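You operate a simulated robot arm through the tools that you are given. There is no shell and no other tool. Be economical: measure what you need, move in short steps, check, and stop when the job is done.

The job below is to be done with a simulated robot arm. You get a single attempt, and the scene is never put back.

## Task
Reset the root gap of the pipes in the blue clamp to 2-4 mm and clamp them again.
Fine: set it against the orange peg; pull the peg out after clamping.

Only the result counts: the job must be done as asked and must still hold three seconds after the hand-in. Knocking over, shifting, dropping, spilling or breaking anything else fails it.

## Robot
A 7-joint arm with a two-finger parallel gripper on a trunk, on a base that drives. Base frame: it is fixed to the floor where the robot stands at the start and does not move with it; the origin is under the middle of the robot, x ahead of it, y to its left, z up. Lengths are in mm, angles in degrees, forces in N, time in s.
Its first joint turns from -166.0 to 166.0 degrees. Places, roughly: clamp lever [800, 100, 1000]; left cradle of the blue pipe clamp [800, 200, 900]; orange peg [800, 0, 900]; right cradle of the blue pipe clamp [900, 0, 900]; short green pipe (17x5x5 cm) [800, 200, 1000]; short orange pipe (17x5x5 cm) [1300, 200, 900]; short white pipe (17x5x5 cm) [900, 0, 1000]. Payload 3.43 kg.
The TCP is the grasp point between the finger pads, 30 mm short of the fingertips. In the tool frame z runs along the fingers and y along their closing line. The gripper opens to 94 mm. The fingers are 28 mm wide and 10 mm thick; the gripper's body (50 by 96 mm) begins 55 mm behind the TCP.
Orientation is that of the tool frame in the base frame, as a unit quaternion [w, x, y, z]. With the fingers straight down and closing along the base's y, the tool's x points along the base's -x, its y along +y and its z along -z.

## Interface
- The arm moves only by the tool nudge_tool. Its argument "rows" is a list of rows, each a list of 7 numbers: the shift along the base's x, y, z in m, then the turn, a rotation vector about the base's x, y, z in degrees, then the opening in per cent of the stroke, from 0 (shut) to 100 (fully open). In form: [[dx, dy, dz, rx, ry, rz, claw], ...]. A call has 1 to 10 rows; each row shifts and turns the commanded pose from where the row before left it. Each row takes 0.2 s and may step no farther than 50 mm and 8.6 degrees from the row before; otherwise, or with a gripper value out of range, the whole call is refused. Where a pose cannot be reached the arm comes as near as it can. A force on the tool above 90 N (or 10 N above the force at the start of the call, whichever is more), or a blocked arm, ends the call early, and 0.2 s more pass. Each finger travels about 45 mm/s and halts on what it meets, pressing with about 35 N; the grip force reading is that of the motor and also rises with nothing between the fingers. The clock runs only during rows and for 0.2 s after the last one: add rows that do not move to give the fingers time. It gives the time, the measured TCP pose, the force on the tool (base axes), the opening and the grip force at its end, in the units of the frame above (readings bear some noise), with the torque about the TCP (base axes, N m) and any sound that the robot's microphone picked up.
- Cameras (640 x 400 px; columns grow to the right, rows downward): "scene" is now at [509.7, 182.5, 1311]; the picture's right is [-0.35, -0.94, 0.00], its down [-0.23, 0.09, -0.97] and it looks along [0.91, -0.34, -0.25] (base axes); focal length 214 px, centre (320, 200). "wrist" rides on the gripper at [76, 14, -102] in the tool frame; the picture's right is [-0.18, 0.98, 0.00], its down [-0.75, -0.14, -0.64] and it looks along [-0.63, -0.12, 0.77] (tool axes); focal length 243 px, centre (320, 200). There is no depth. A picture from a camera that has moved, and an enlarged one, comes with that camera's place and axes in the base frame and with its lens.
- grab_frame(camera): a new picture of that camera. The clock stands still meanwhile.
- move_column(by): slides the trunk up (or, below 0, down) by that many mm; the arm and the scene camera ride with it, the base frame stays. It gives what a move gives, with no picture.
- roll_base(legs): drives the robot by 1 to 6 legs, each [ahead, left, turn to the left] in mm, mm and degrees, along the robot's own axes; the way and the turn of a leg run together, so that a leg with both is an arc; at most 1500 mm and 180 degrees a leg. The arm and the cameras ride along, it lands a little off, and it stops where it bumps. It gives what a move gives.
- pan_tilt(pan, tilt): turns the head with the scene camera to pan (to the left, within 103 degrees either way) and tilt (down, from -29 to 69), counted from straight ahead of the robot. It gives what a move gives.
- enlarge(camera, box): a new picture of the part [left, top, right, bottom] of that camera's present view, enlarged. The clock stands still meanwhile.
- close_job(): hands the job in; it is judged then, once.

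Work in short steps. Places have to be worked out from the pictures, the camera data and where the tool is seen: move nearer, look again, correct. Check each grasp and each placing, and mend what went wrong. You have 120 turns and 98 pictures in all, those below and enlarged ones among them. Open the gripper and draw the arm clear of the work before you hand the job in, unless the task says otherwise; then end with one line.

The tools are called after "Request:" as a command line: name --pt "numbers of a row" for each row, then --argument value for the rest, lists and objects as JSON in quotes. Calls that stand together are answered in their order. nudge_tool: Moves the arm, as the interface text tells. Its arguments: {"type":"object","properties":{"rows":{"type":"array","items":{"type":"array","items":{"type":"number"}}}},"required":["rows"]} The other tools are called the same way: move_column (by) slides the trunk up or down; roll_base (legs) drives the base; pan_tilt (pan, tilt) turns the head that bears the scene camera; grab_frame (camera) takes a picture; enlarge (camera, box) takes an enlarged picture of a part of a camera's view; close_job () hands the job in.

At the start:

```text
t: 0.0
ee_pos: [694.9, 33.3, 1381.6]
tool_rot: [0.0, 0.001, 1.0, 0.001]
contact_force: [0.4, -0.1, 0.0]
ft_torque: [-0.02, 0.0, 0.01]
finger_gap: 94.2
grip_force: 0.1
trunk travel left (down, up): [-375.0, 115.0]
robot x, y, heading: [-2.1, 2.2, 0.1]
head pan, tilt: [-20.3, 14.4]
```

scene: 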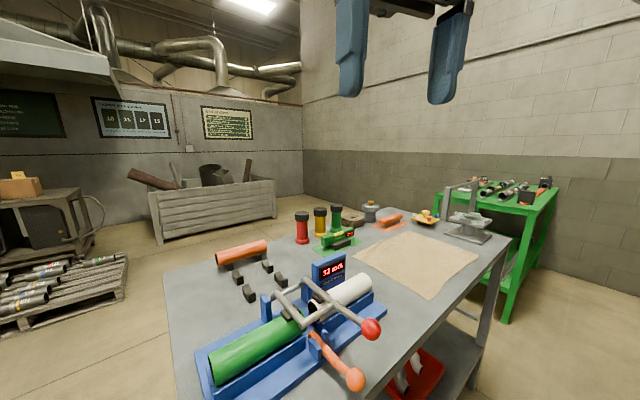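
wrist: 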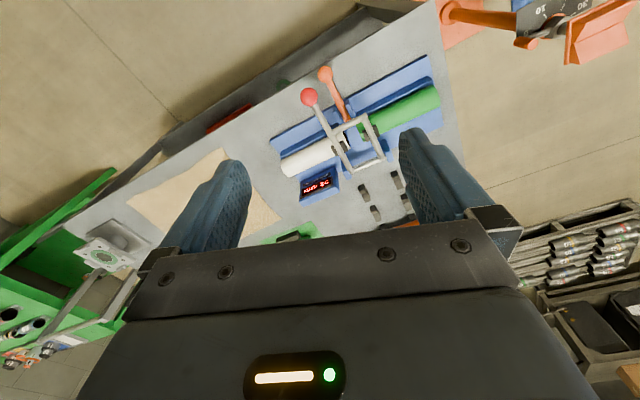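

The pictures show a blue clamp holding a green and a white pipe, with a red-ball lever and an orange-handled peg. I'll look at them enlarged.

Request:
enlarge --camera "scene" --box '[190, 240, 400, 400]'

Request:
enlarge --camera "wrist" --box '[260, 50, 450, 220]'

```text
2.50 times, centred on (295, 320) of scene
camera zoom: at [509.7, 182.5, 1311.0], right [-0.35, -0.94, 0.0], down [-0.23, 0.09, -0.97], along [0.91, -0.34, -0.25], focal length 536 px, centre (382, -100)
```

zoom: 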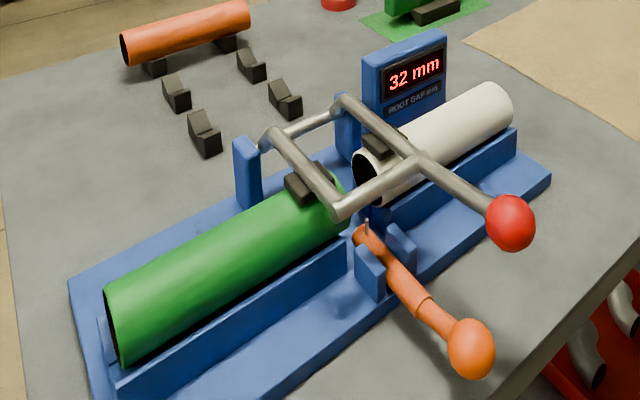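

```text
2.35 times, centred on (355, 135) of wrist
camera zoom: at [619.2, 47.1, 1484.3], right [0.18, 0.98, 0.0], down [0.75, -0.14, 0.64], along [0.63, -0.12, -0.77], focal length 571 px, centre (238, 353)
```

zoom: 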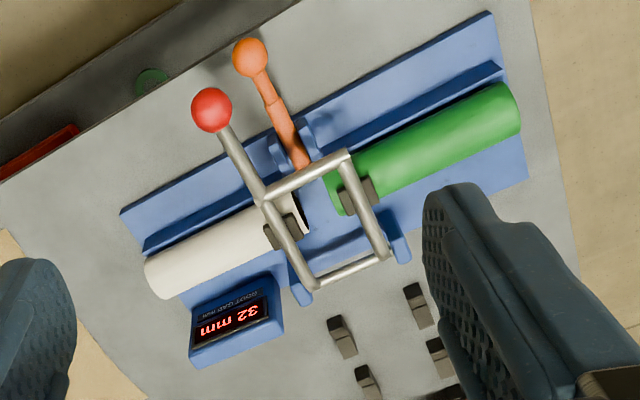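

I triangulate the red ball at about (756,-1,1013), the orange peg ball at (740,35,940), the pipe axis along (0.30,-0.95) and the lever pivot on the far side. I'll yaw the tool 17.4° and move to above the red ball.

Request:
nudge_tool --pt "0.011 -0.006 -0.04 0 0 5.8 100" --pt "0.01 -0.006 -0.04 0 0 5.8 100" --pt "0.01 -0.006 -0.04 0 0 5.8 100" --pt "0.01 -0.006 -0.04 0 0 0 100" --pt "0.01 -0.005 -0.04 0 0 0 100" --pt "0.01 -0.005 -0.04 0 0 0 100"

Request:
pan_tilt --pan -10 --tilt 40

Request:
grab_frame --camera "scene"

Request:
grab_frame --camera "wrist"

```text
t: 1.4
ee_pos: [754.2, -0.7, 1139.7]
tool_rot: [0.0, -0.151, 0.988, 0.0]
contact_force: [0.0, -0.2, -0.5]
ft_torque: [0.0, 0.01, 0.0]
finger_gap: 93.8
grip_force: 0.0
trunk travel left (down, up): [-375.0, 115.0]
robot x, y, heading: [-0.4, -1.5, 0.0]
head pan, tilt: [-20.3, 14.4]
```

```text
t: 2.3
ee_pos: [751.6, -1.4, 1140.0]
tool_rot: [0.0, -0.151, 0.989, 0.0]
contact_force: [-0.2, -0.2, -0.7]
ft_torque: [0.02, 0.0, -0.01]
finger_gap: 94.2
grip_force: 0.0
trunk travel left (down, up): [-375.0, 115.0]
robot x, y, heading: [-1.5, -1.1, -0.2]
head pan, tilt: [-10.0, 40.0]
```

```text
93 pictures are left
camera scene: at [505.9, 200.1, 1270.6], right [-0.17, -0.98, 0.0], down [-0.63, 0.11, -0.77], along [0.75, -0.13, -0.64], focal length 214 px, centre (320, 200)
```

scene: 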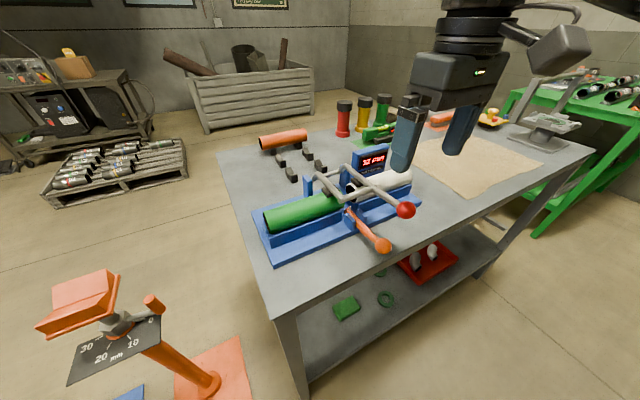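

```text
92 pictures are left
camera wrist: at [676.7, -9.4, 1242.1], right [-0.12, 0.99, 0.0], down [0.76, 0.09, 0.64], along [0.64, 0.08, -0.77], focal length 243 px, centre (320, 200)
```

wrist: 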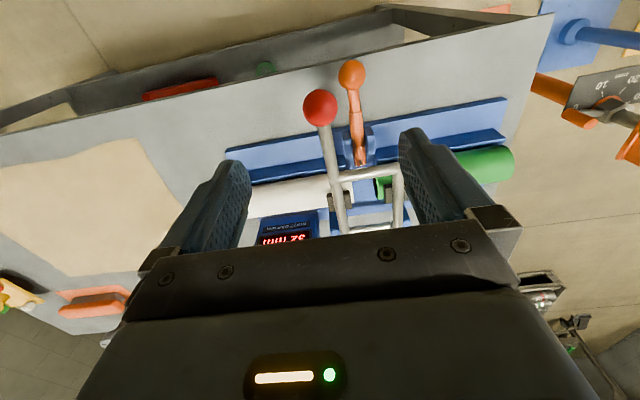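

The fingers are above the clamp and the view is clear. I'll enlarge to check the peg, lever pads and guides before touching anything.

Request:
enlarge --camera "scene" --box '[250, 140, 430, 260]'

Request:
enlarge --camera "wrist" --box '[230, 50, 430, 240]'

```text
3.33 times, centred on (340, 200) of scene
camera zoom: at [505.9, 200.1, 1270.6], right [-0.17, -0.98, 0.0], down [-0.63, 0.11, -0.77], along [0.75, -0.13, -0.64], focal length 715 px, centre (253, 200)
```

zoom: 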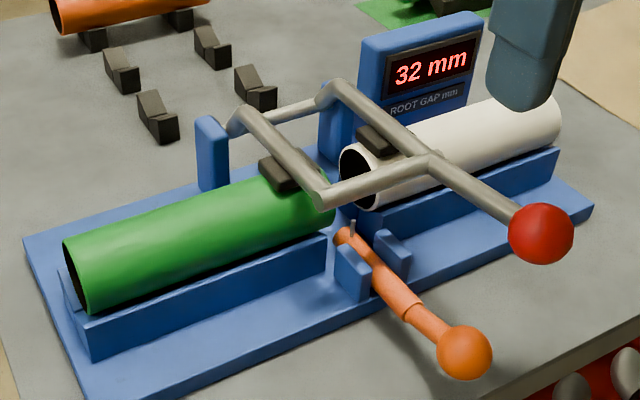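

```text
2.11 times, centred on (330, 145) of wrist
camera zoom: at [676.7, -9.4, 1242.1], right [-0.12, 0.99, 0.0], down [0.76, 0.09, 0.64], along [0.64, 0.08, -0.77], focal length 511 px, centre (299, 316)
```

zoom: 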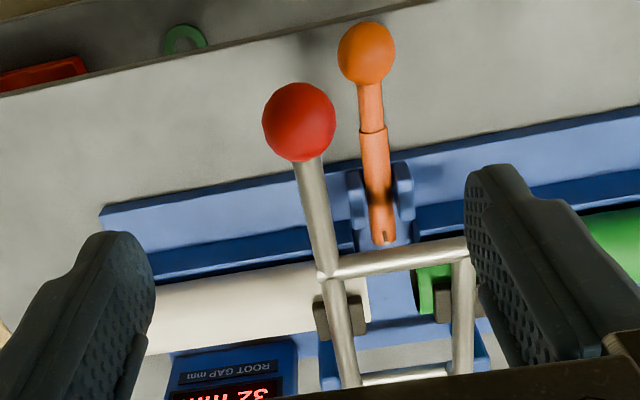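

The peg tip seems to carry a thin upright pin near the gap. I'll zoom tightly on it from both cameras.

Request:
enlarge --camera "scene" --box '[325, 185, 400, 255]'

Request:
enlarge --camera "wrist" --box '[320, 110, 400, 210]'

```text
5.71 times, centred on (362, 220) of scene
camera zoom: at [505.9, 200.1, 1270.6], right [-0.17, -0.98, 0.0], down [-0.63, 0.11, -0.77], along [0.75, -0.13, -0.64], focal length 1226 px, centre (77, 86)
```

zoom: 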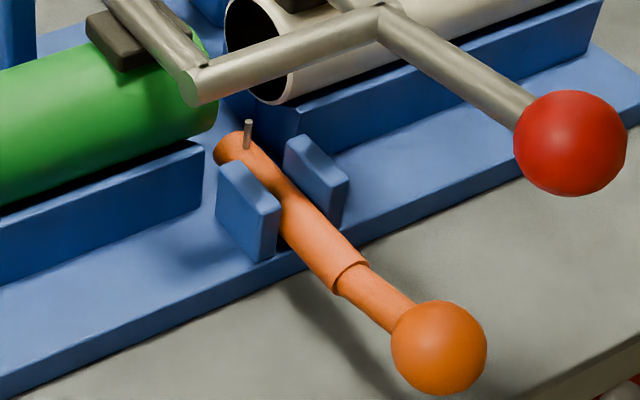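

```text
4.00 times, centred on (360, 160) of wrist
camera zoom: at [676.7, -9.4, 1242.1], right [-0.12, 0.99, 0.0], down [0.76, 0.09, 0.64], along [0.64, 0.08, -0.77], focal length 970 px, centre (160, 360)
```

zoom: 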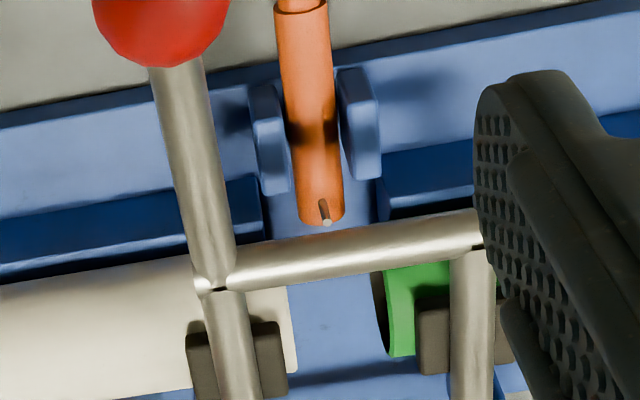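

The peg rod slides low between its guides, with a thin spacer pin on top at about (852,72), so it needs pushing in about 30 mm. First I need the lever open, so I'll descend over the red ball and grip it.

Request:
nudge_tool --pt "0.004 0.001 -0.043 0 0 0 100" --pt "0 0 -0.043 0 0 0 100" --pt "0 0 -0.042 0 0 0 100" --pt "0 0 0 0 0 0 20" --pt "0 0 0 0 0 0 20" --pt "0 0 0 0 0 0 20" --pt "0 0 0 0 0 0 20" --pt "0 0 0 0 0 0 20"

Request:
grab_frame --camera "wrist"

Request:
enlarge --camera "scene" --box '[300, 120, 500, 260]'

```text
t: 4.1
ee_pos: [757.9, 0.8, 1013.7]
tool_rot: [-0.001, -0.151, 0.988, 0.001]
contact_force: [-1.7, 5.0, -0.8]
ft_torque: [0.06, 0.0, -0.03]
finger_gap: 33.5
grip_force: 41.9
trunk travel left (down, up): [-375.0, 115.0]
robot x, y, heading: [1.1, -4.0, -0.0]
head pan, tilt: [-10.0, 40.0]
```

```text
87 pictures are left
camera wrist: at [681.5, -8.6, 1115.5], right [-0.12, 0.99, 0.0], down [0.76, 0.09, 0.64], along [0.64, 0.08, -0.77], focal length 243 px, centre (320, 200)
```

wrist: 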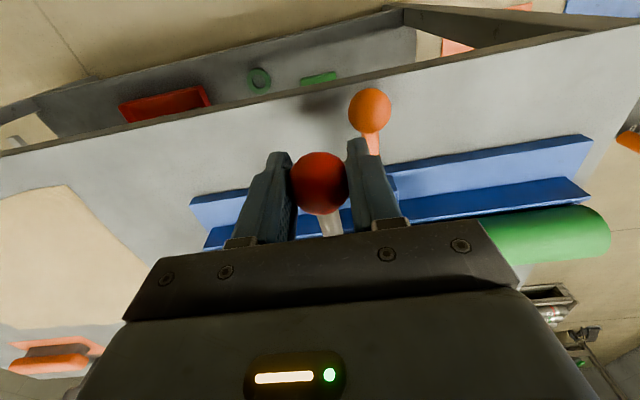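

```text
2.86 times, centred on (400, 190) of scene
camera zoom: at [505.8, 200.4, 1270.5], right [-0.17, -0.98, 0.0], down [-0.63, 0.11, -0.77], along [0.75, -0.13, -0.64], focal length 613 px, centre (91, 229)
```

zoom: 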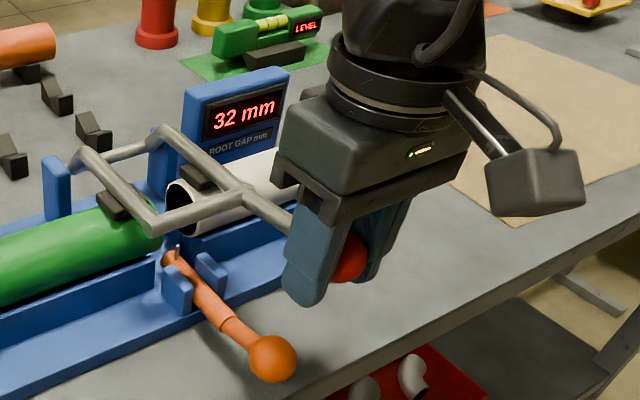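

The ball is gripped (33.5 mm). I'll lift it along an arc of about 210 mm radius around the far pivot, a few degrees first, to see how the lever behaves.

Request:
nudge_tool --pt "0.005 0.0016 0.0252 0 0 0 20" --pt "0.0077 0.0024 0.0243 0 0 0 20" --pt "0.0105 0.0033 0.0231 0 0 0 20"

Request:
enlarge --camera "scene" --box '[250, 100, 500, 260]'

```text
t: 4.9
ee_pos: [781.2, 7.5, 1085.8]
tool_rot: [0.0, -0.152, 0.988, 0.001]
contact_force: [-2.0, 21.4, -7.0]
ft_torque: [-0.09, 0.54, -0.11]
finger_gap: 33.8
grip_force: 36.5
trunk travel left (down, up): [-375.0, 115.0]
robot x, y, heading: [-0.6, -2.2, -0.3]
head pan, tilt: [-10.0, 40.0]
```

```text
2.50 times, centred on (375, 180) of scene
camera zoom: at [505.9, 201.0, 1270.3], right [-0.17, -0.98, 0.0], down [-0.63, 0.11, -0.77], along [0.75, -0.13, -0.64], focal length 536 px, centre (182, 250)
```

zoom: 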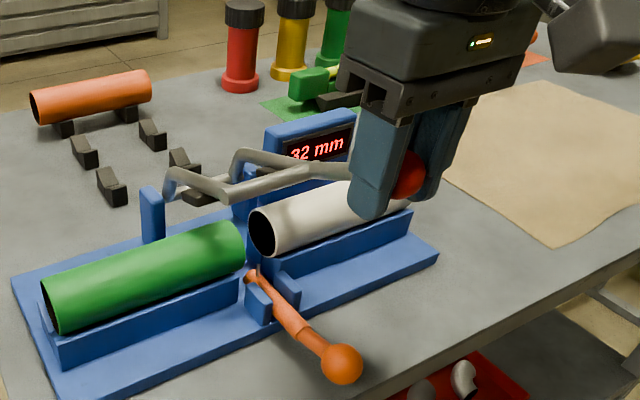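

The lever swings freely, with a small side force (+21 N y). I'll continue the arc with a little extra +y.

Request:
nudge_tool --pt "0.0131 0.0055 0.0216 0 0 0 20" --pt "0.0155 0.0053 0.0198 0 0 0 20" --pt "0.0177 0.006 0.0177 0 0 0 20" --pt "0.0196 0.0066 0.0152 0 0 0 20"

Request:
enlarge --camera "scene" --box '[250, 60, 500, 260]'

```text
t: 5.9
ee_pos: [848.2, 29.6, 1162.8]
tool_rot: [0.0, -0.151, 0.989, 0.0]
contact_force: [-10.7, 22.3, -0.4]
ft_torque: [-0.04, 0.52, -0.07]
finger_gap: 33.5
grip_force: 31.6
trunk travel left (down, up): [-375.0, 115.0]
robot x, y, heading: [6.8, -1.7, -0.0]
head pan, tilt: [-10.0, 40.0]
```

```text
2.00 times, centred on (375, 160) of scene
camera zoom: at [505.5, 200.7, 1270.7], right [-0.17, -0.98, 0.0], down [-0.63, 0.11, -0.77], along [0.75, -0.13, -0.64], focal length 429 px, centre (210, 280)
```

zoom: 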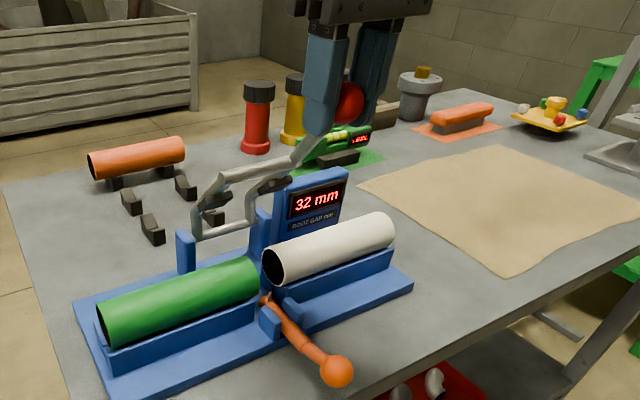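

Continue the swing toward vertical.

Request:
nudge_tool --pt "0.0213 0.0075 0.0126 0 0 0 20" --pt "0.0226 0.0078 0.0099 0 0 0 20" --pt "0.0236 0.008 0.0068 0 0 0 20" --pt "0.0242 0.008 0.0038 0 0 0 20"

Request:
enlarge --camera "scene" --box '[250, 60, 500, 260]'

```text
t: 6.9
ee_pos: [940.5, 59.6, 1195.9]
tool_rot: [0.001, -0.15, 0.989, -0.001]
contact_force: [-6.3, 2.8, 21.1]
ft_torque: [-0.33, 0.99, -0.15]
finger_gap: 33.7
grip_force: 45.1
trunk travel left (down, up): [-375.0, 115.0]
robot x, y, heading: [-0.2, 0.1, 0.2]
head pan, tilt: [-10.0, 40.0]
```

```text
2.00 times, centred on (375, 160) of scene
camera zoom: at [505.1, 199.8, 1271.1], right [-0.17, -0.98, 0.0], down [-0.63, 0.11, -0.77], along [0.75, -0.13, -0.64], focal length 429 px, centre (210, 280)
```

zoom: 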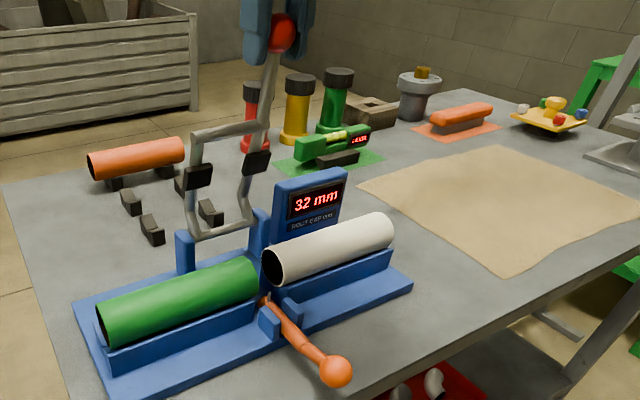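

The lever is near vertical. I'll push it about 12° further so it rests past the top, if it allows that.

Request:
nudge_tool --pt "0.0244 0.0078 0.002 0 0 0 20" --pt "0.0244 0.0078 -0.001 0 0 0 20"

Request:
enlarge --camera "scene" --box '[250, 60, 500, 260]'

```text
t: 7.3
ee_pos: [949.4, 61.7, 1196.0]
tool_rot: [-0.016, -0.154, 0.988, -0.003]
contact_force: [-44.0, -10.3, 21.9]
ft_torque: [-0.28, 1.51, 0.14]
finger_gap: 34.0
grip_force: 44.5
trunk travel left (down, up): [-375.0, 115.0]
robot x, y, heading: [-1.5, 0.4, 0.1]
head pan, tilt: [-10.0, 40.0]
stopped in row 2: the force on the tool passed its limit at 109 N (the readings are from after the stop); the commanded pose is now the measured one
```

```text
2.00 times, centred on (375, 160) of scene
camera zoom: at [502.4, 199.3, 1271.7], right [-0.17, -0.98, 0.0], down [-0.63, 0.11, -0.77], along [0.76, -0.13, -0.64], focal length 429 px, centre (210, 280)
```

zoom: 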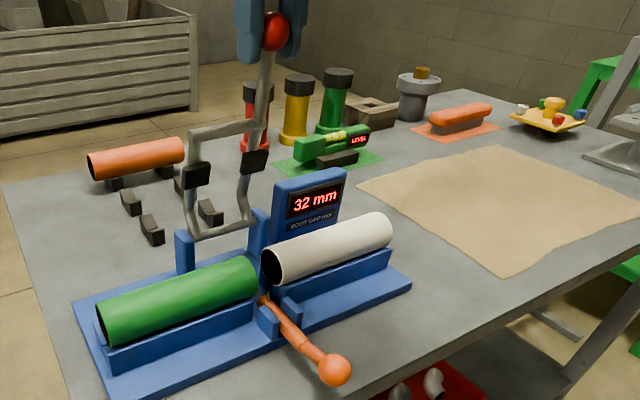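

The lever has met its stop near upright. I'll relax the push slightly, open the fingers, and see whether it stays there.

Request:
nudge_tool --pt "-0.002 -0.0006 0 0 0 0 20" --pt "0 0 0 0 0 0 45" --pt "0 0 0 0 0 0 50" --pt "0 0 0 0 0 0 60" --pt "0 0 0 0 0 0 60"

Request:
enlarge --camera "scene" --box '[250, 60, 500, 260]'

Request:
grab_frame --camera "wrist"

```text
t: 8.5
ee_pos: [951.3, 63.7, 1193.3]
tool_rot: [-0.013, -0.153, 0.988, -0.003]
contact_force: [0.1, -0.2, 0.3]
ft_torque: [0.0, -0.01, 0.01]
finger_gap: 56.5
grip_force: 0.1
trunk travel left (down, up): [-375.0, 115.0]
robot x, y, heading: [1.9, 1.9, -0.1]
head pan, tilt: [-10.0, 40.0]
```

```text
2.00 times, centred on (375, 160) of scene
camera zoom: at [505.4, 200.0, 1270.5], right [-0.17, -0.98, 0.0], down [-0.63, 0.11, -0.77], along [0.75, -0.13, -0.64], focal length 429 px, centre (210, 280)
```

zoom: 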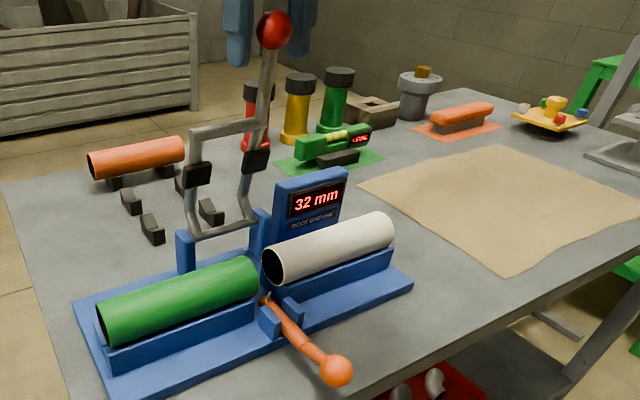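

```text
80 pictures are left
camera wrist: at [878.5, 55.3, 1296.8], right [-0.12, 0.99, -0.01], down [0.78, 0.1, 0.62], along [0.62, 0.07, -0.78], focal length 243 px, centre (320, 200)
```

wrist: 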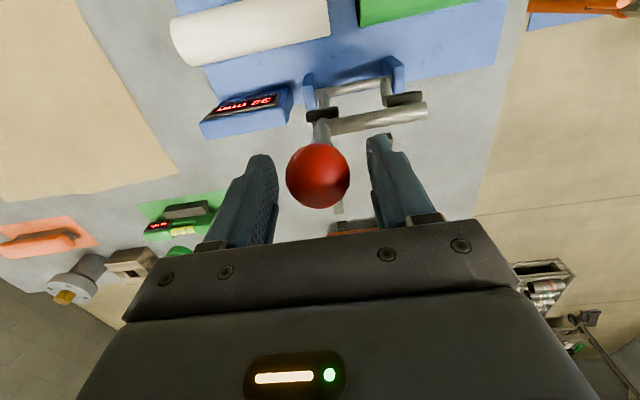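

The lever stays up by itself. I'll lift off it, straighten the tilt, and go to above the orange ball.

Request:
nudge_tool --pt "0 0 0.045 0 0 0 80" --pt "0 0 0.045 0.57 -1.4 0 100" --pt "-0.042 -0.0055 0.0 0 0 0 100" --pt "-0.042 -0.0055 0 0 0 0 100" --pt "-0.042 -0.0055 -0.03 0 0 0 100" --pt "-0.042 -0.0055 -0.025 0 0 0 100" --pt "-0.042 -0.0055 -0.027 0 0 0 100" --pt "0 0 -0.048 0 0 0 100" --pt "0 0 -0.048 0 0 0 100" --pt "0 0 -0.035 0 0 0 100"

Request:
grab_frame --camera "wrist"

Request:
enlarge --camera "scene" --box '[250, 100, 450, 260]'

```text
refused: row 5 steps farther than a row can; nothing moved
```

```text
79 pictures are left
camera wrist: at [878.5, 55.3, 1296.8], right [-0.12, 0.99, -0.01], down [0.78, 0.1, 0.62], along [0.62, 0.07, -0.78], focal length 243 px, centre (320, 200)
```

wrist: 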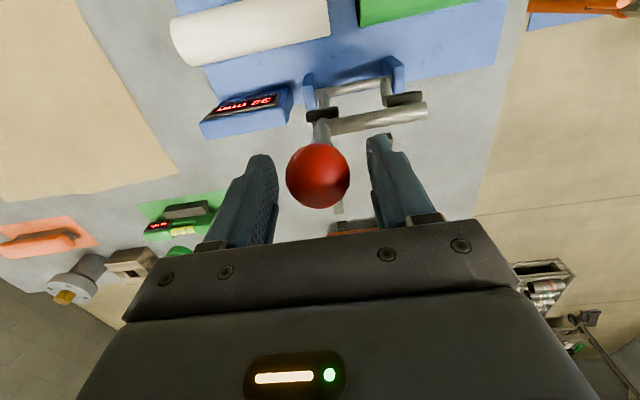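

```text
2.50 times, centred on (350, 180) of scene
camera zoom: at [505.4, 200.0, 1270.5], right [-0.17, -0.98, 0.0], down [-0.63, 0.11, -0.77], along [0.75, -0.13, -0.64], focal length 536 px, centre (245, 250)
```

zoom: 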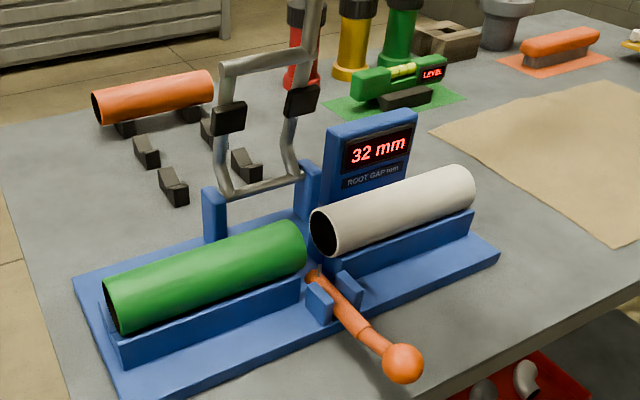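

A row was too long, so nothing moved. I'll send it again with smaller steps.

Request:
nudge_tool --pt "0 0 0.045 0 0 0 80" --pt "0 0 0.045 0.57 -1.4 0 100" --pt "-0.042 -0.0055 0.0 0 0 0 100" --pt "-0.042 -0.0055 0 0 0 0 100" --pt "-0.042 -0.0055 -0.025 0 0 0 100" --pt "-0.042 -0.0055 -0.025 0 0 0 100" --pt "-0.042 -0.0055 -0.025 0 0 0 100" --pt "0 0 -0.048 0 0 0 100" --pt "0 0 -0.048 0 0 0 100" --pt "0 0 -0.042 0 0 0 100"

Request:
grab_frame --camera "wrist"

Request:
enlarge --camera "scene" --box '[250, 100, 450, 260]'

```text
t: 10.7
ee_pos: [740.9, 36.0, 1072.7]
tool_rot: [0.0, -0.153, 0.988, -0.001]
contact_force: [0.7, -0.8, -0.4]
ft_torque: [-0.02, -0.04, 0.02]
finger_gap: 93.9
grip_force: 0.1
trunk travel left (down, up): [-375.0, 115.0]
robot x, y, heading: [0.2, 2.3, -0.1]
head pan, tilt: [-10.0, 40.0]
```

```text
77 pictures are left
camera wrist: at [665.1, 26.0, 1173.8], right [-0.12, 0.99, 0.0], down [0.76, 0.09, 0.64], along [0.64, 0.08, -0.77], focal length 243 px, centre (320, 200)
```

wrist: 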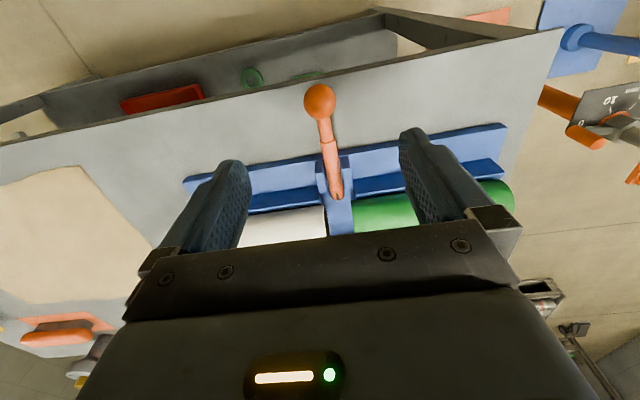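

```text
2.50 times, centred on (350, 180) of scene
camera zoom: at [505.2, 199.9, 1270.7], right [-0.17, -0.98, 0.0], down [-0.63, 0.11, -0.77], along [0.75, -0.13, -0.64], focal length 536 px, centre (245, 250)
```

zoom: 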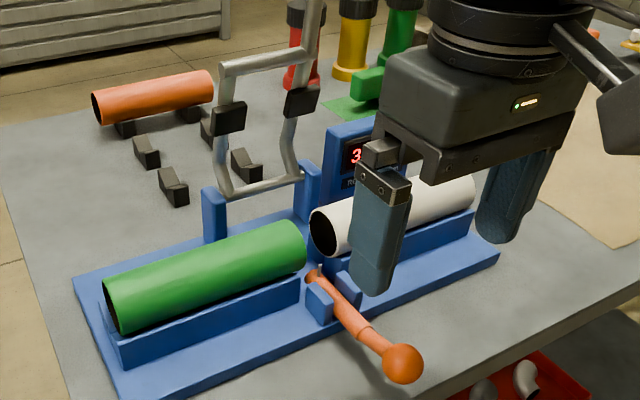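

Directly over the orange ball. I'll zoom on the gap to fix where the pin must go.

Request:
enlarge --camera "wrist" --box '[270, 80, 410, 240]'

```text
2.50 times, centred on (340, 160) of wrist
camera zoom: at [665.1, 26.0, 1173.8], right [-0.12, 0.99, 0.0], down [0.76, 0.09, 0.64], along [0.64, 0.08, -0.77], focal length 606 px, centre (270, 300)
```

zoom: 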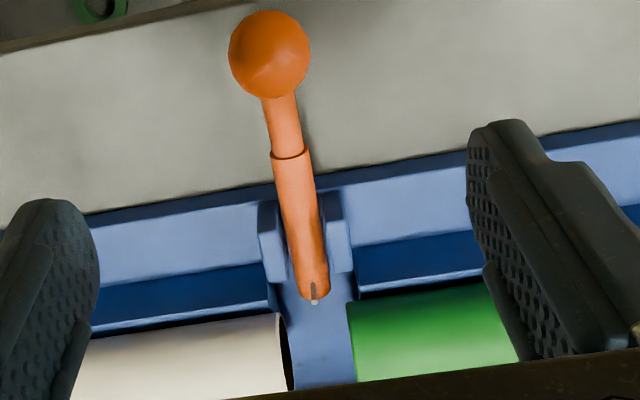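

The pin lies mid-gap laterally, just short of the pipes' near sides. I'll descend and grip the orange ball.

Request:
nudge_tool --pt "0 0 -0.045 0 0 0 100" --pt "0 0 -0.045 0 0 0 100" --pt "0.001 0 -0.043 0 0 0 100" --pt "0 0 0 0 0 0 15" --pt "0 0 0 0 0 0 15" --pt "0 0 0 0 0 0 15" --pt "0 0 0 0 0 0 15" --pt "0 0 0 0 0 0 15"

Request:
enlarge --camera "wrist" --box '[230, 80, 430, 250]'

Request:
enlarge --camera "scene" --box '[250, 100, 450, 260]'

```text
t: 12.5
ee_pos: [742.9, 34.9, 935.3]
tool_rot: [-0.001, -0.153, 0.988, 0.001]
contact_force: [-0.2, 4.8, -1.5]
ft_torque: [-0.01, -0.03, -0.03]
finger_gap: 32.2
grip_force: 41.1
trunk travel left (down, up): [-375.0, 115.0]
robot x, y, heading: [-1.3, -2.6, 0.1]
head pan, tilt: [-10.0, 40.0]
```

```text
2.35 times, centred on (330, 165) of wrist
camera zoom: at [668.0, 26.6, 1037.5], right [-0.12, 0.99, 0.0], down [0.76, 0.09, 0.64], along [0.64, 0.08, -0.77], focal length 571 px, centre (296, 282)
```

zoom: 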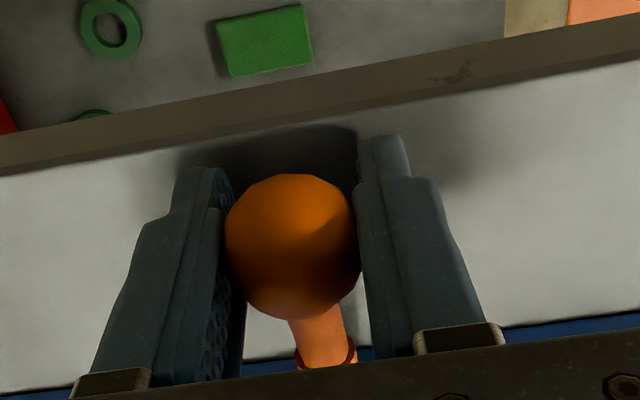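

```text
2.50 times, centred on (350, 180) of scene
camera zoom: at [505.4, 200.2, 1270.5], right [-0.17, -0.98, 0.0], down [-0.63, 0.11, -0.77], along [0.75, -0.13, -0.64], focal length 536 px, centre (245, 250)
```

zoom: 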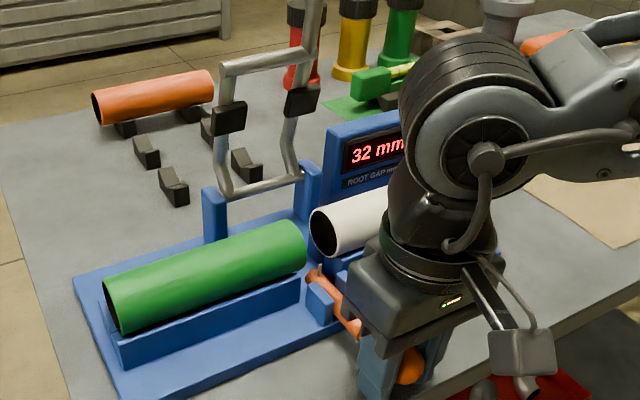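

The orange ball is gripped (32 mm). I'll push it 28 mm inward along the peg's axis.

Request:
nudge_tool --pt "0.0067 0.002 0 0 0 0 15" --pt "0.0067 0.002 0 0 0 0 15" --pt "0.0067 0.002 0 0 0 0 15" --pt "0.0067 0.002 0 0 0 0 15" --pt "0 0 0 0 0 0 15"

Request:
enlarge --camera "scene" --box '[310, 160, 410, 240]'

```text
t: 13.7
ee_pos: [769.6, 45.2, 936.4]
tool_rot: [-0.001, -0.154, 0.988, 0.002]
contact_force: [-4.4, 13.4, -12.4]
ft_torque: [0.12, -0.28, -0.1]
finger_gap: 31.9
grip_force: 45.0
trunk travel left (down, up): [-375.0, 115.0]
robot x, y, heading: [0.2, -2.0, 0.0]
head pan, tilt: [-10.0, 40.0]
```

```text
5.00 times, centred on (360, 200) of scene
camera zoom: at [505.5, 200.5, 1270.3], right [-0.17, -0.98, 0.0], down [-0.63, 0.11, -0.77], along [0.75, -0.13, -0.64], focal length 1072 px, centre (120, 200)
```

zoom: 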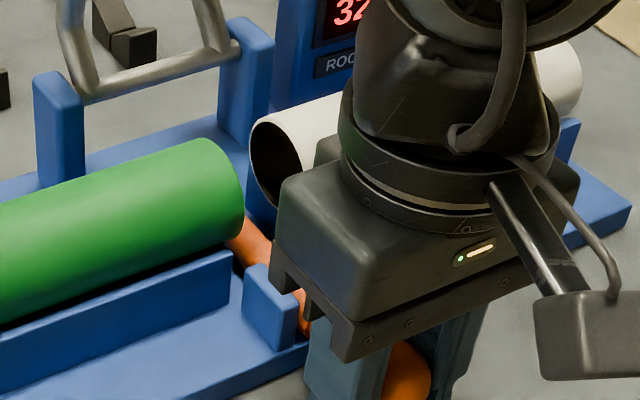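

The peg moved in with low force. I'll release, rise, and check the pin position.

Request:
nudge_tool --pt "0 0 0 0 0 0 50" --pt "0 0 0 0 0 0 80" --pt "0 0 0 0 0 0 100" --pt "0 0 0.03 0 0 0 100" --pt "0 0 0.045 0 0 0 100" --pt "-0.02 0 0.045 0 0 0 100" --pt "-0.02 0 0.045 0 0 0 100"

Request:
enlarge --camera "scene" --box '[310, 160, 410, 240]'

Request:
enlarge --camera "wrist" --box '[250, 60, 430, 240]'

```text
t: 15.3
ee_pos: [732.2, 43.9, 1103.4]
tool_rot: [-0.001, -0.153, 0.988, 0.0]
contact_force: [0.1, -0.2, -0.6]
ft_torque: [-0.05, 0.02, -0.01]
finger_gap: 94.1
grip_force: 0.0
trunk travel left (down, up): [-375.0, 115.0]
robot x, y, heading: [-2.1, -1.0, -0.1]
head pan, tilt: [-10.0, 40.0]
```

```text
5.00 times, centred on (360, 200) of scene
camera zoom: at [505.7, 200.1, 1270.3], right [-0.17, -0.98, 0.0], down [-0.63, 0.11, -0.77], along [0.75, -0.13, -0.64], focal length 1072 px, centre (120, 200)
```

zoom: 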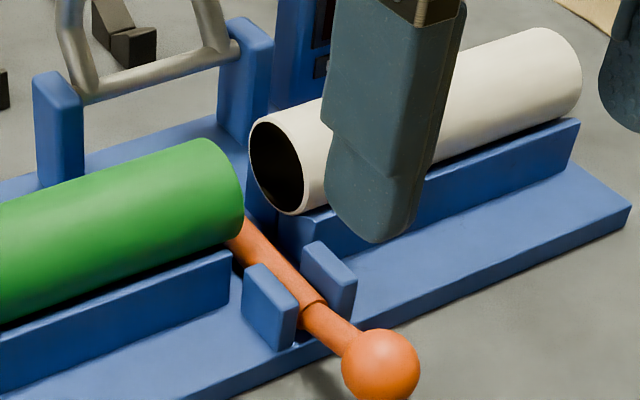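

```text
2.22 times, centred on (340, 150) of wrist
camera zoom: at [655.1, 34.9, 1205.1], right [-0.12, 0.99, 0.0], down [0.76, 0.09, 0.64], along [0.64, 0.08, -0.77], focal length 539 px, centre (276, 311)
```

zoom: 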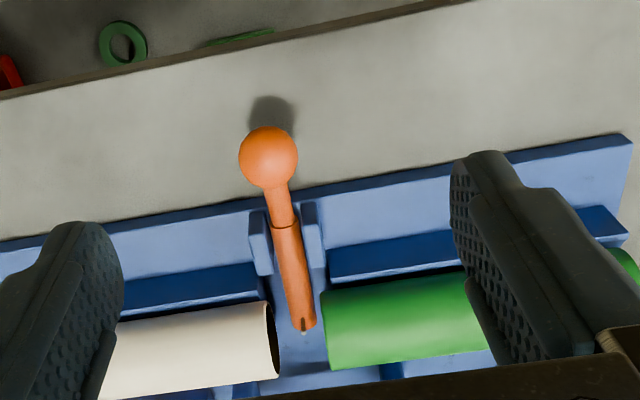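

The pin is now between the pipes at mid depth. Next I'll push the pipe ends inward with both fingers on the rim, so I'll turn the tool 90° while moving to the right of the white pipe.

Request:
nudge_tool --pt "0 -0.022 0 0 0 8.2 100" --pt "0 -0.022 0 0 0 8.2 100" --pt "0 -0.022 0 0 0 8.2 100" --pt "0 -0.022 0 0 0 8.2 100" --pt "0 -0.022 0 0 0 8.2 80" --pt "0 -0.022 0 0 0 8.2 60" --pt "0 -0.022 0 0 0 8.2 40" --pt "0 -0.022 0 0 0 8.2 37" --pt "0 -0.022 0 0 0 8.2 37" --pt "0 -0.022 0 0 0 8.2 37"

Request:
nudge_tool --pt "0.04 -0.005 0 0 0 8.0 37" --pt "0.04 0 0 0 0 0 37" --pt "0.04 0 0 0 0 0 37" --pt "0.04 0 0 0 0 0 37"

Request:
grab_frame --camera "wrist"

Request:
grab_frame --camera "scene"

```text
t: 17.5
ee_pos: [579.4, 0.6, 1160.0]
tool_rot: [-0.006, -0.669, 0.744, -0.003]
contact_force: [-0.6, -0.5, -0.6]
ft_torque: [0.01, -0.02, 0.02]
finger_gap: 34.7
grip_force: 0.1
out of reach, approached as far as the arm can: row 5, 6, 7, 8, 9, 10
trunk travel left (down, up): [-375.0, 115.0]
robot x, y, heading: [-2.3, -2.5, -0.3]
head pan, tilt: [-10.0, 40.0]
```

```text
t: 18.5
ee_pos: [621.3, 91.5, 1176.3]
tool_rot: [0.004, 0.719, -0.695, 0.004]
contact_force: [-0.3, 0.0, -0.1]
ft_torque: [0.0, -0.02, 0.01]
finger_gap: 34.6
grip_force: 0.1
out of reach, approached as far as the arm can: row 1, 2, 3, 4
trunk travel left (down, up): [-375.0, 115.0]
robot x, y, heading: [0.3, 3.8, 0.2]
head pan, tilt: [-10.0, 40.0]
```

```text
69 pictures are left
camera wrist: at [610.8, 16.6, 1278.9], right [-0.99, 0.15, 0.0], down [0.12, 0.77, 0.63], along [0.1, 0.62, -0.77], focal length 243 px, centre (320, 200)
```

wrist: 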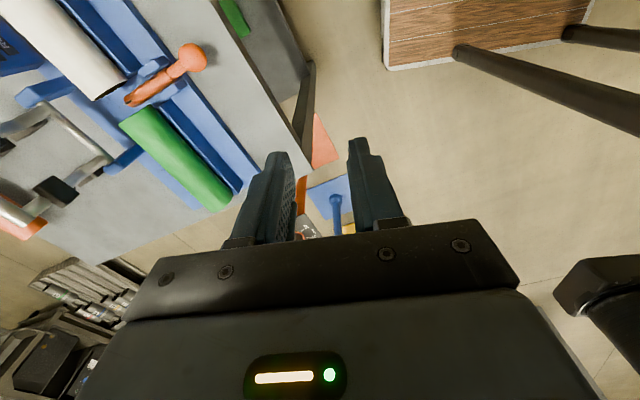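

```text
68 pictures are left
camera scene: at [505.2, 199.6, 1270.6], right [-0.17, -0.98, 0.0], down [-0.63, 0.11, -0.77], along [0.75, -0.13, -0.64], focal length 214 px, centre (320, 200)
```

scene: 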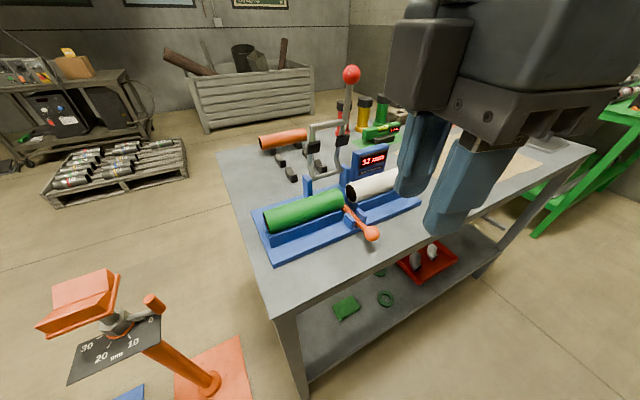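

The +90° yaw ran into a wrist limit and the arm wandered, though it touched nothing. I'll rotate back the other way, one row first, to see what the commanded pose does.

Request:
nudge_tool --pt "0 0 0.03 0 0 -8.5 37" --pt "0 0 0.03 0 0 -8.5 37"

```text
t: 19.1
ee_pos: [622.8, 90.7, 1233.7]
tool_rot: [-0.005, -0.609, 0.793, -0.002]
contact_force: [-0.3, 0.5, -0.1]
ft_torque: [-0.01, 0.03, -0.02]
finger_gap: 34.9
grip_force: 0.1
trunk travel left (down, up): [-375.0, 115.0]
robot x, y, heading: [-4.4, -1.5, -0.1]
head pan, tilt: [-10.0, 40.0]
```

The command resets to the measured pose, so it is safe to continue. I'll rotate the other way, to a yaw of about -72°, while travelling at height to the right side.

Request:
nudge_tool --pt "0.005 -0.012 0 0 0 -8.2 37" --pt "0.005 -0.012 0 0 0 -8.2 37" --pt "0.005 -0.012 0 0 0 -8.2 37" --pt "0.005 -0.012 0 0 0 -8.2 37" --pt "0.005 -0.012 0 0 0 -8.2 37" --pt "0.005 -0.012 0 0 0 -8.2 37" --pt "0.005 -0.012 0 0 0 -8.2 37" --pt "0.005 -0.012 0 0 0 -8.2 37" --pt "0.005 -0.012 0 0 0 -8.2 37"

Request:
nudge_tool --pt "0.005 -0.014 0 0 0 -8.2 37" --pt "0.005 -0.014 0 0 0 -8.2 37" --pt "0.005 -0.014 0 0 0 -8.2 37" --pt "0.005 -0.014 0 0 0 -8.2 37" --pt "0.005 -0.014 0 0 0 -8.2 37" --pt "0.005 -0.014 0 0 0 -8.2 37" --pt "0.005 -0.014 0 0 0 -8.2 37" --pt "0.005 -0.014 0 0 0 -8.2 37" --pt "0.005 -0.014 0 0 0 -8.2 37"

```text
t: 21.1
ee_pos: [667.6, -18.1, 1233.1]
tool_rot: [-0.006, -0.008, 1.0, 0.001]
contact_force: [-0.5, 0.7, -0.3]
ft_torque: [-0.01, -0.01, -0.01]
finger_gap: 34.7
grip_force: 0.1
trunk travel left (down, up): [-375.0, 115.0]
robot x, y, heading: [-1.9, -3.1, -0.2]
head pan, tilt: [-10.0, 40.0]
```

```text
t: 23.1
ee_pos: [711.1, -141.2, 1233.7]
tool_rot: [-0.005, 0.593, 0.805, 0.005]
contact_force: [0.0, 0.8, 0.0]
ft_torque: [-0.03, -0.01, 0.0]
finger_gap: 34.6
grip_force: 0.0
trunk travel left (down, up): [-375.0, 115.0]
robot x, y, heading: [-0.5, -0.7, -0.1]
head pan, tilt: [-10.0, 40.0]
```

Yaw is now -72.7°, as wanted. I'll look at the whole clamp from the scene camera to refine the pipe end positions.

Request:
enlarge --camera "scene" --box '[250, 140, 430, 260]'

Request:
grab_frame --camera "wrist"

```text
3.33 times, centred on (340, 200) of scene
camera zoom: at [505.4, 200.1, 1270.5], right [-0.17, -0.98, 0.0], down [-0.63, 0.11, -0.77], along [0.75, -0.13, -0.64], focal length 715 px, centre (253, 200)
```

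zoom: 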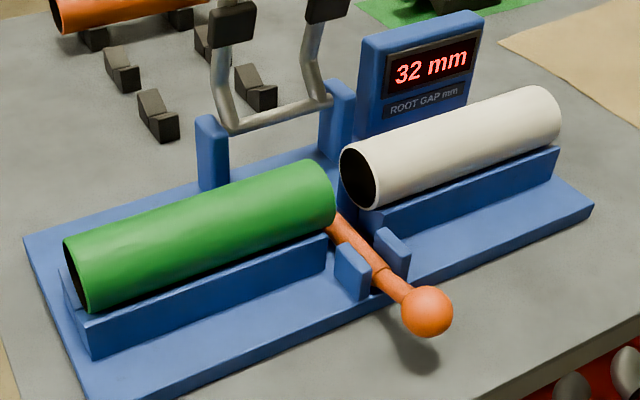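

```text
66 pictures are left
camera wrist: at [703.2, -65.7, 1337.3], right [0.99, 0.12, 0.0], down [0.09, -0.77, 0.63], along [0.07, -0.63, -0.77], focal length 243 px, centre (320, 200)
```

wrist: 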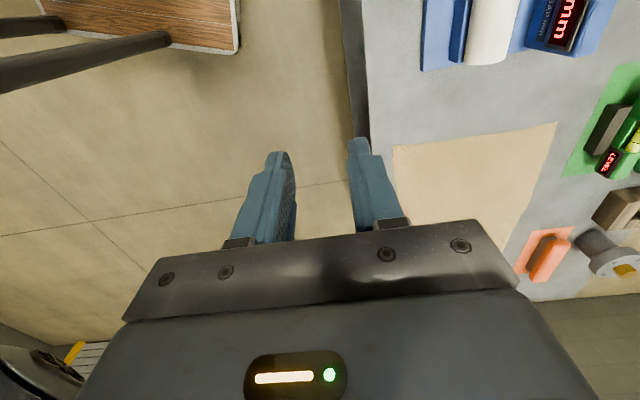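

I estimate the white pipe's outer end centre at (940,-100,957) and the cradle wall top at z≈940. I'll travel to about (952,-140) and descend outside the end with fingertips at z≈948.

Request:
nudge_tool --pt "0.048 0 0 0 0 0 37" --pt "0.048 0 0 0 0 0 37" --pt "0.048 0 0 0 0 0 37" --pt "0.048 0 0 0 0 0 37" --pt "0.048 0 0 0 0 0 37" --pt "0 0 -0.045 0 0 0 37" --pt "0 0 -0.045 0 0 0 37" --pt "0 0 -0.045 0 0 0 37"

Request:
grab_frame --camera "scene"

Request:
grab_frame --camera "wrist"

```text
t: 24.9
ee_pos: [952.8, -144.7, 1101.0]
tool_rot: [-0.004, 0.592, 0.806, 0.005]
contact_force: [-0.1, -0.2, 0.6]
ft_torque: [0.01, -0.01, 0.01]
finger_gap: 34.8
grip_force: 0.1
trunk travel left (down, up): [-375.0, 115.0]
robot x, y, heading: [-1.3, 0.1, -0.0]
head pan, tilt: [-10.0, 40.0]
```

```text
65 pictures are left
camera scene: at [505.2, 200.1, 1270.7], right [-0.17, -0.98, 0.0], down [-0.63, 0.11, -0.77], along [0.75, -0.13, -0.64], focal length 214 px, centre (320, 200)
```

scene: 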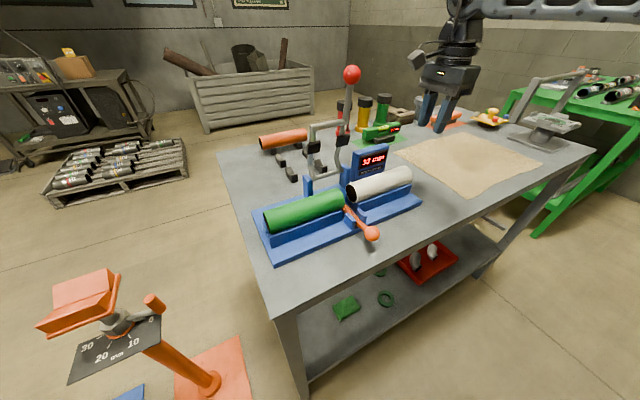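

```text
64 pictures are left
camera wrist: at [944.3, -68.9, 1203.3], right [0.99, 0.12, 0.0], down [0.09, -0.77, 0.63], along [0.07, -0.63, -0.78], focal length 243 px, centre (320, 200)
```

wrist: 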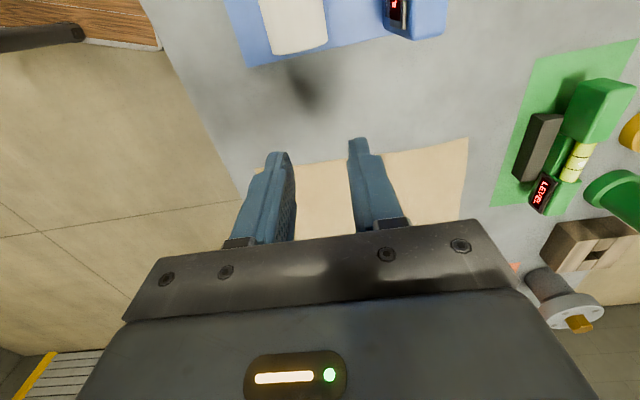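

The newer close view puts the white end centre at about (929,-101), so I'll shift 10 mm in -x and descend to z 978.

Request:
nudge_tool --pt "-0.01 0 -0.04 0 0 0 37" --pt "0 0 -0.043 0 0 0 37" --pt "0 0 -0.04 0 0 0 37"

Request:
enlarge --camera "scene" --box '[330, 110, 480, 230]'

Request:
grab_frame --camera "wrist"

```text
t: 25.7
ee_pos: [944.8, -141.5, 976.6]
tool_rot: [-0.003, 0.592, 0.806, 0.004]
contact_force: [-0.3, -0.1, -0.1]
ft_torque: [0.01, -0.02, -0.02]
finger_gap: 34.6
grip_force: 0.0
trunk travel left (down, up): [-375.0, 115.0]
robot x, y, heading: [-3.0, -1.9, 0.0]
head pan, tilt: [-10.0, 40.0]
```

```text
3.33 times, centred on (405, 170) of scene
camera zoom: at [505.2, 199.9, 1270.7], right [-0.17, -0.98, 0.0], down [-0.63, 0.11, -0.77], along [0.75, -0.13, -0.64], focal length 715 px, centre (37, 300)
```

zoom: 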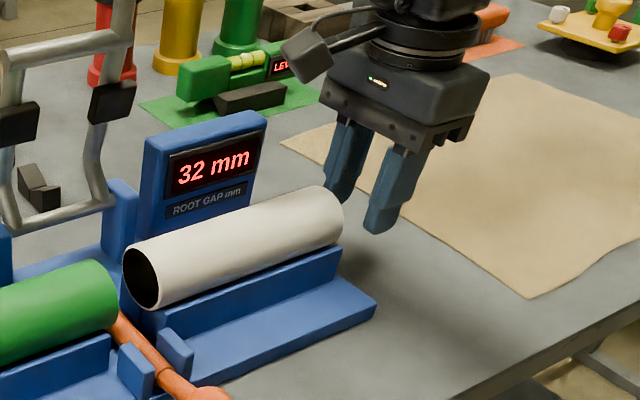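

```text
62 pictures are left
camera wrist: at [936.0, -65.9, 1079.8], right [0.99, 0.12, 0.0], down [0.09, -0.77, 0.63], along [0.08, -0.63, -0.77], focal length 243 px, centre (320, 200)
```

wrist: 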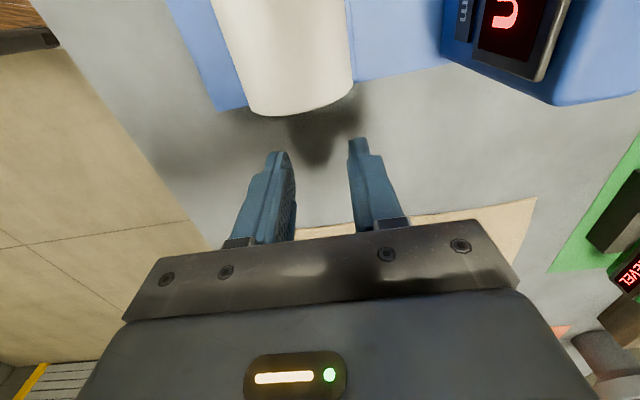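

The alignment is good: the fingers are about 28 mm from the rim. I'll move 24 mm in, then make fine steps.

Request:
nudge_tool --pt "-0.0024 0.0076 0 0 0 0 37" --pt "-0.0024 0.0076 0 0 0 0 37" --pt "-0.0024 0.0076 0 0 0 0 37" --pt "-0.0009 0.0029 0 0 0 0 37" --pt "-0.0009 0.0029 0 0 0 0 37"

Request:
enlarge --camera "scene" --box '[330, 110, 480, 230]'

```text
t: 26.9
ee_pos: [936.4, -115.0, 978.1]
tool_rot: [-0.005, 0.593, 0.805, 0.005]
contact_force: [1.2, -4.6, 0.3]
ft_torque: [-0.11, -0.03, 0.12]
finger_gap: 34.7
grip_force: 0.0
trunk travel left (down, up): [-375.0, 115.0]
robot x, y, heading: [-0.4, -0.6, 0.1]
head pan, tilt: [-10.0, 40.0]
```

```text
3.33 times, centred on (405, 170) of scene
camera zoom: at [505.4, 199.8, 1270.6], right [-0.17, -0.98, 0.0], down [-0.63, 0.11, -0.77], along [0.75, -0.13, -0.64], focal length 715 px, centre (37, 300)
```

zoom: 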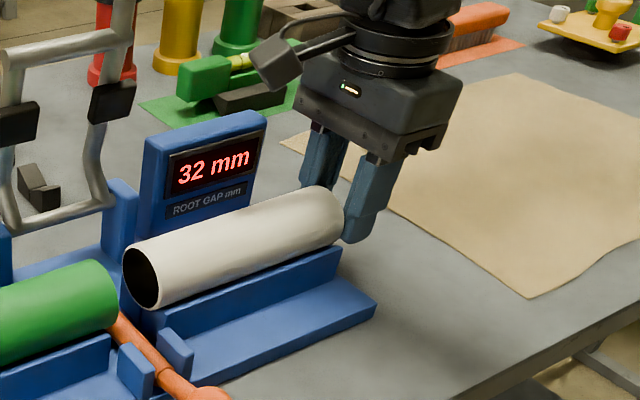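

Contact has just begun (about 5 N, the sliding friction). I'll push 8 mm.

Request:
nudge_tool --pt "-0.0006 0.0019 0 0 0 0 37" --pt "-0.0006 0.0019 0 0 0 0 37" --pt "-0.0006 0.0019 0 0 0 0 37" --pt "-0.0006 0.0019 0 0 0 0 37"

Request:
enlarge --camera "scene" --box '[330, 110, 480, 230]'

```text
t: 27.9
ee_pos: [934.4, -114.5, 976.7]
tool_rot: [0.001, 0.594, 0.804, 0.001]
contact_force: [19.3, -52.3, 9.5]
ft_torque: [-1.54, -0.33, 1.38]
finger_gap: 32.8
grip_force: 0.0
trunk travel left (down, up): [-375.0, 115.0]
robot x, y, heading: [-0.1, 2.9, -0.0]
head pan, tilt: [-10.0, 40.0]
```

```text
3.33 times, centred on (405, 170) of scene
camera zoom: at [505.9, 197.8, 1270.8], right [-0.17, -0.98, 0.0], down [-0.63, 0.11, -0.77], along [0.75, -0.13, -0.64], focal length 715 px, centre (37, 300)
```

zoom: 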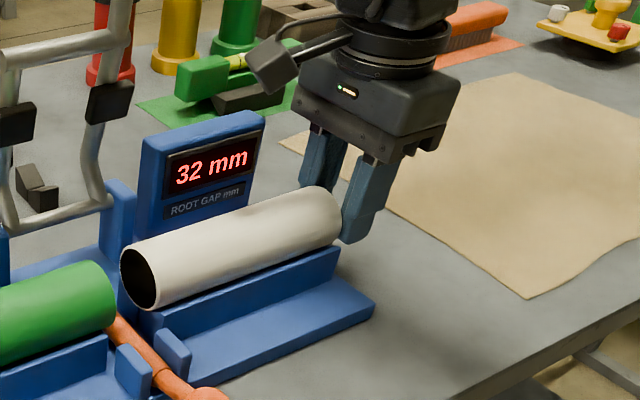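

Force went to 52 N without motion, and the torque places the contact at the near fingertip's bottom, so it is likely the cradle wall end. I'll back off, raise 11 mm and try again gently.

Request:
nudge_tool --pt "0.003 -0.0096 0 0 0 0 37" --pt "0.0012 -0.0038 0 0 0 0 37" --pt "0 0 0.0115 0 0 0 37"

Request:
enlarge --camera "scene" --box '[380, 150, 440, 200]'

```text
t: 28.7
ee_pos: [936.7, -117.5, 987.3]
tool_rot: [-0.007, 0.591, 0.807, 0.005]
contact_force: [-0.6, 0.0, 0.1]
ft_torque: [-0.02, 0.0, 0.0]
finger_gap: 34.5
grip_force: 0.1
trunk travel left (down, up): [-375.0, 115.0]
robot x, y, heading: [4.2, 0.2, -0.1]
head pan, tilt: [-10.0, 40.0]
```

```text
8.00 times, centred on (410, 175) of scene
camera zoom: at [505.4, 200.5, 1270.3], right [-0.17, -0.98, 0.0], down [-0.63, 0.11, -0.77], along [0.75, -0.13, -0.64], focal length 1716 px, centre (-400, 400)
```

zoom: 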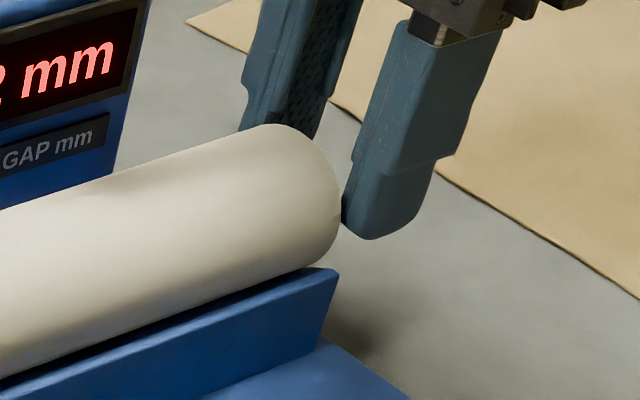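

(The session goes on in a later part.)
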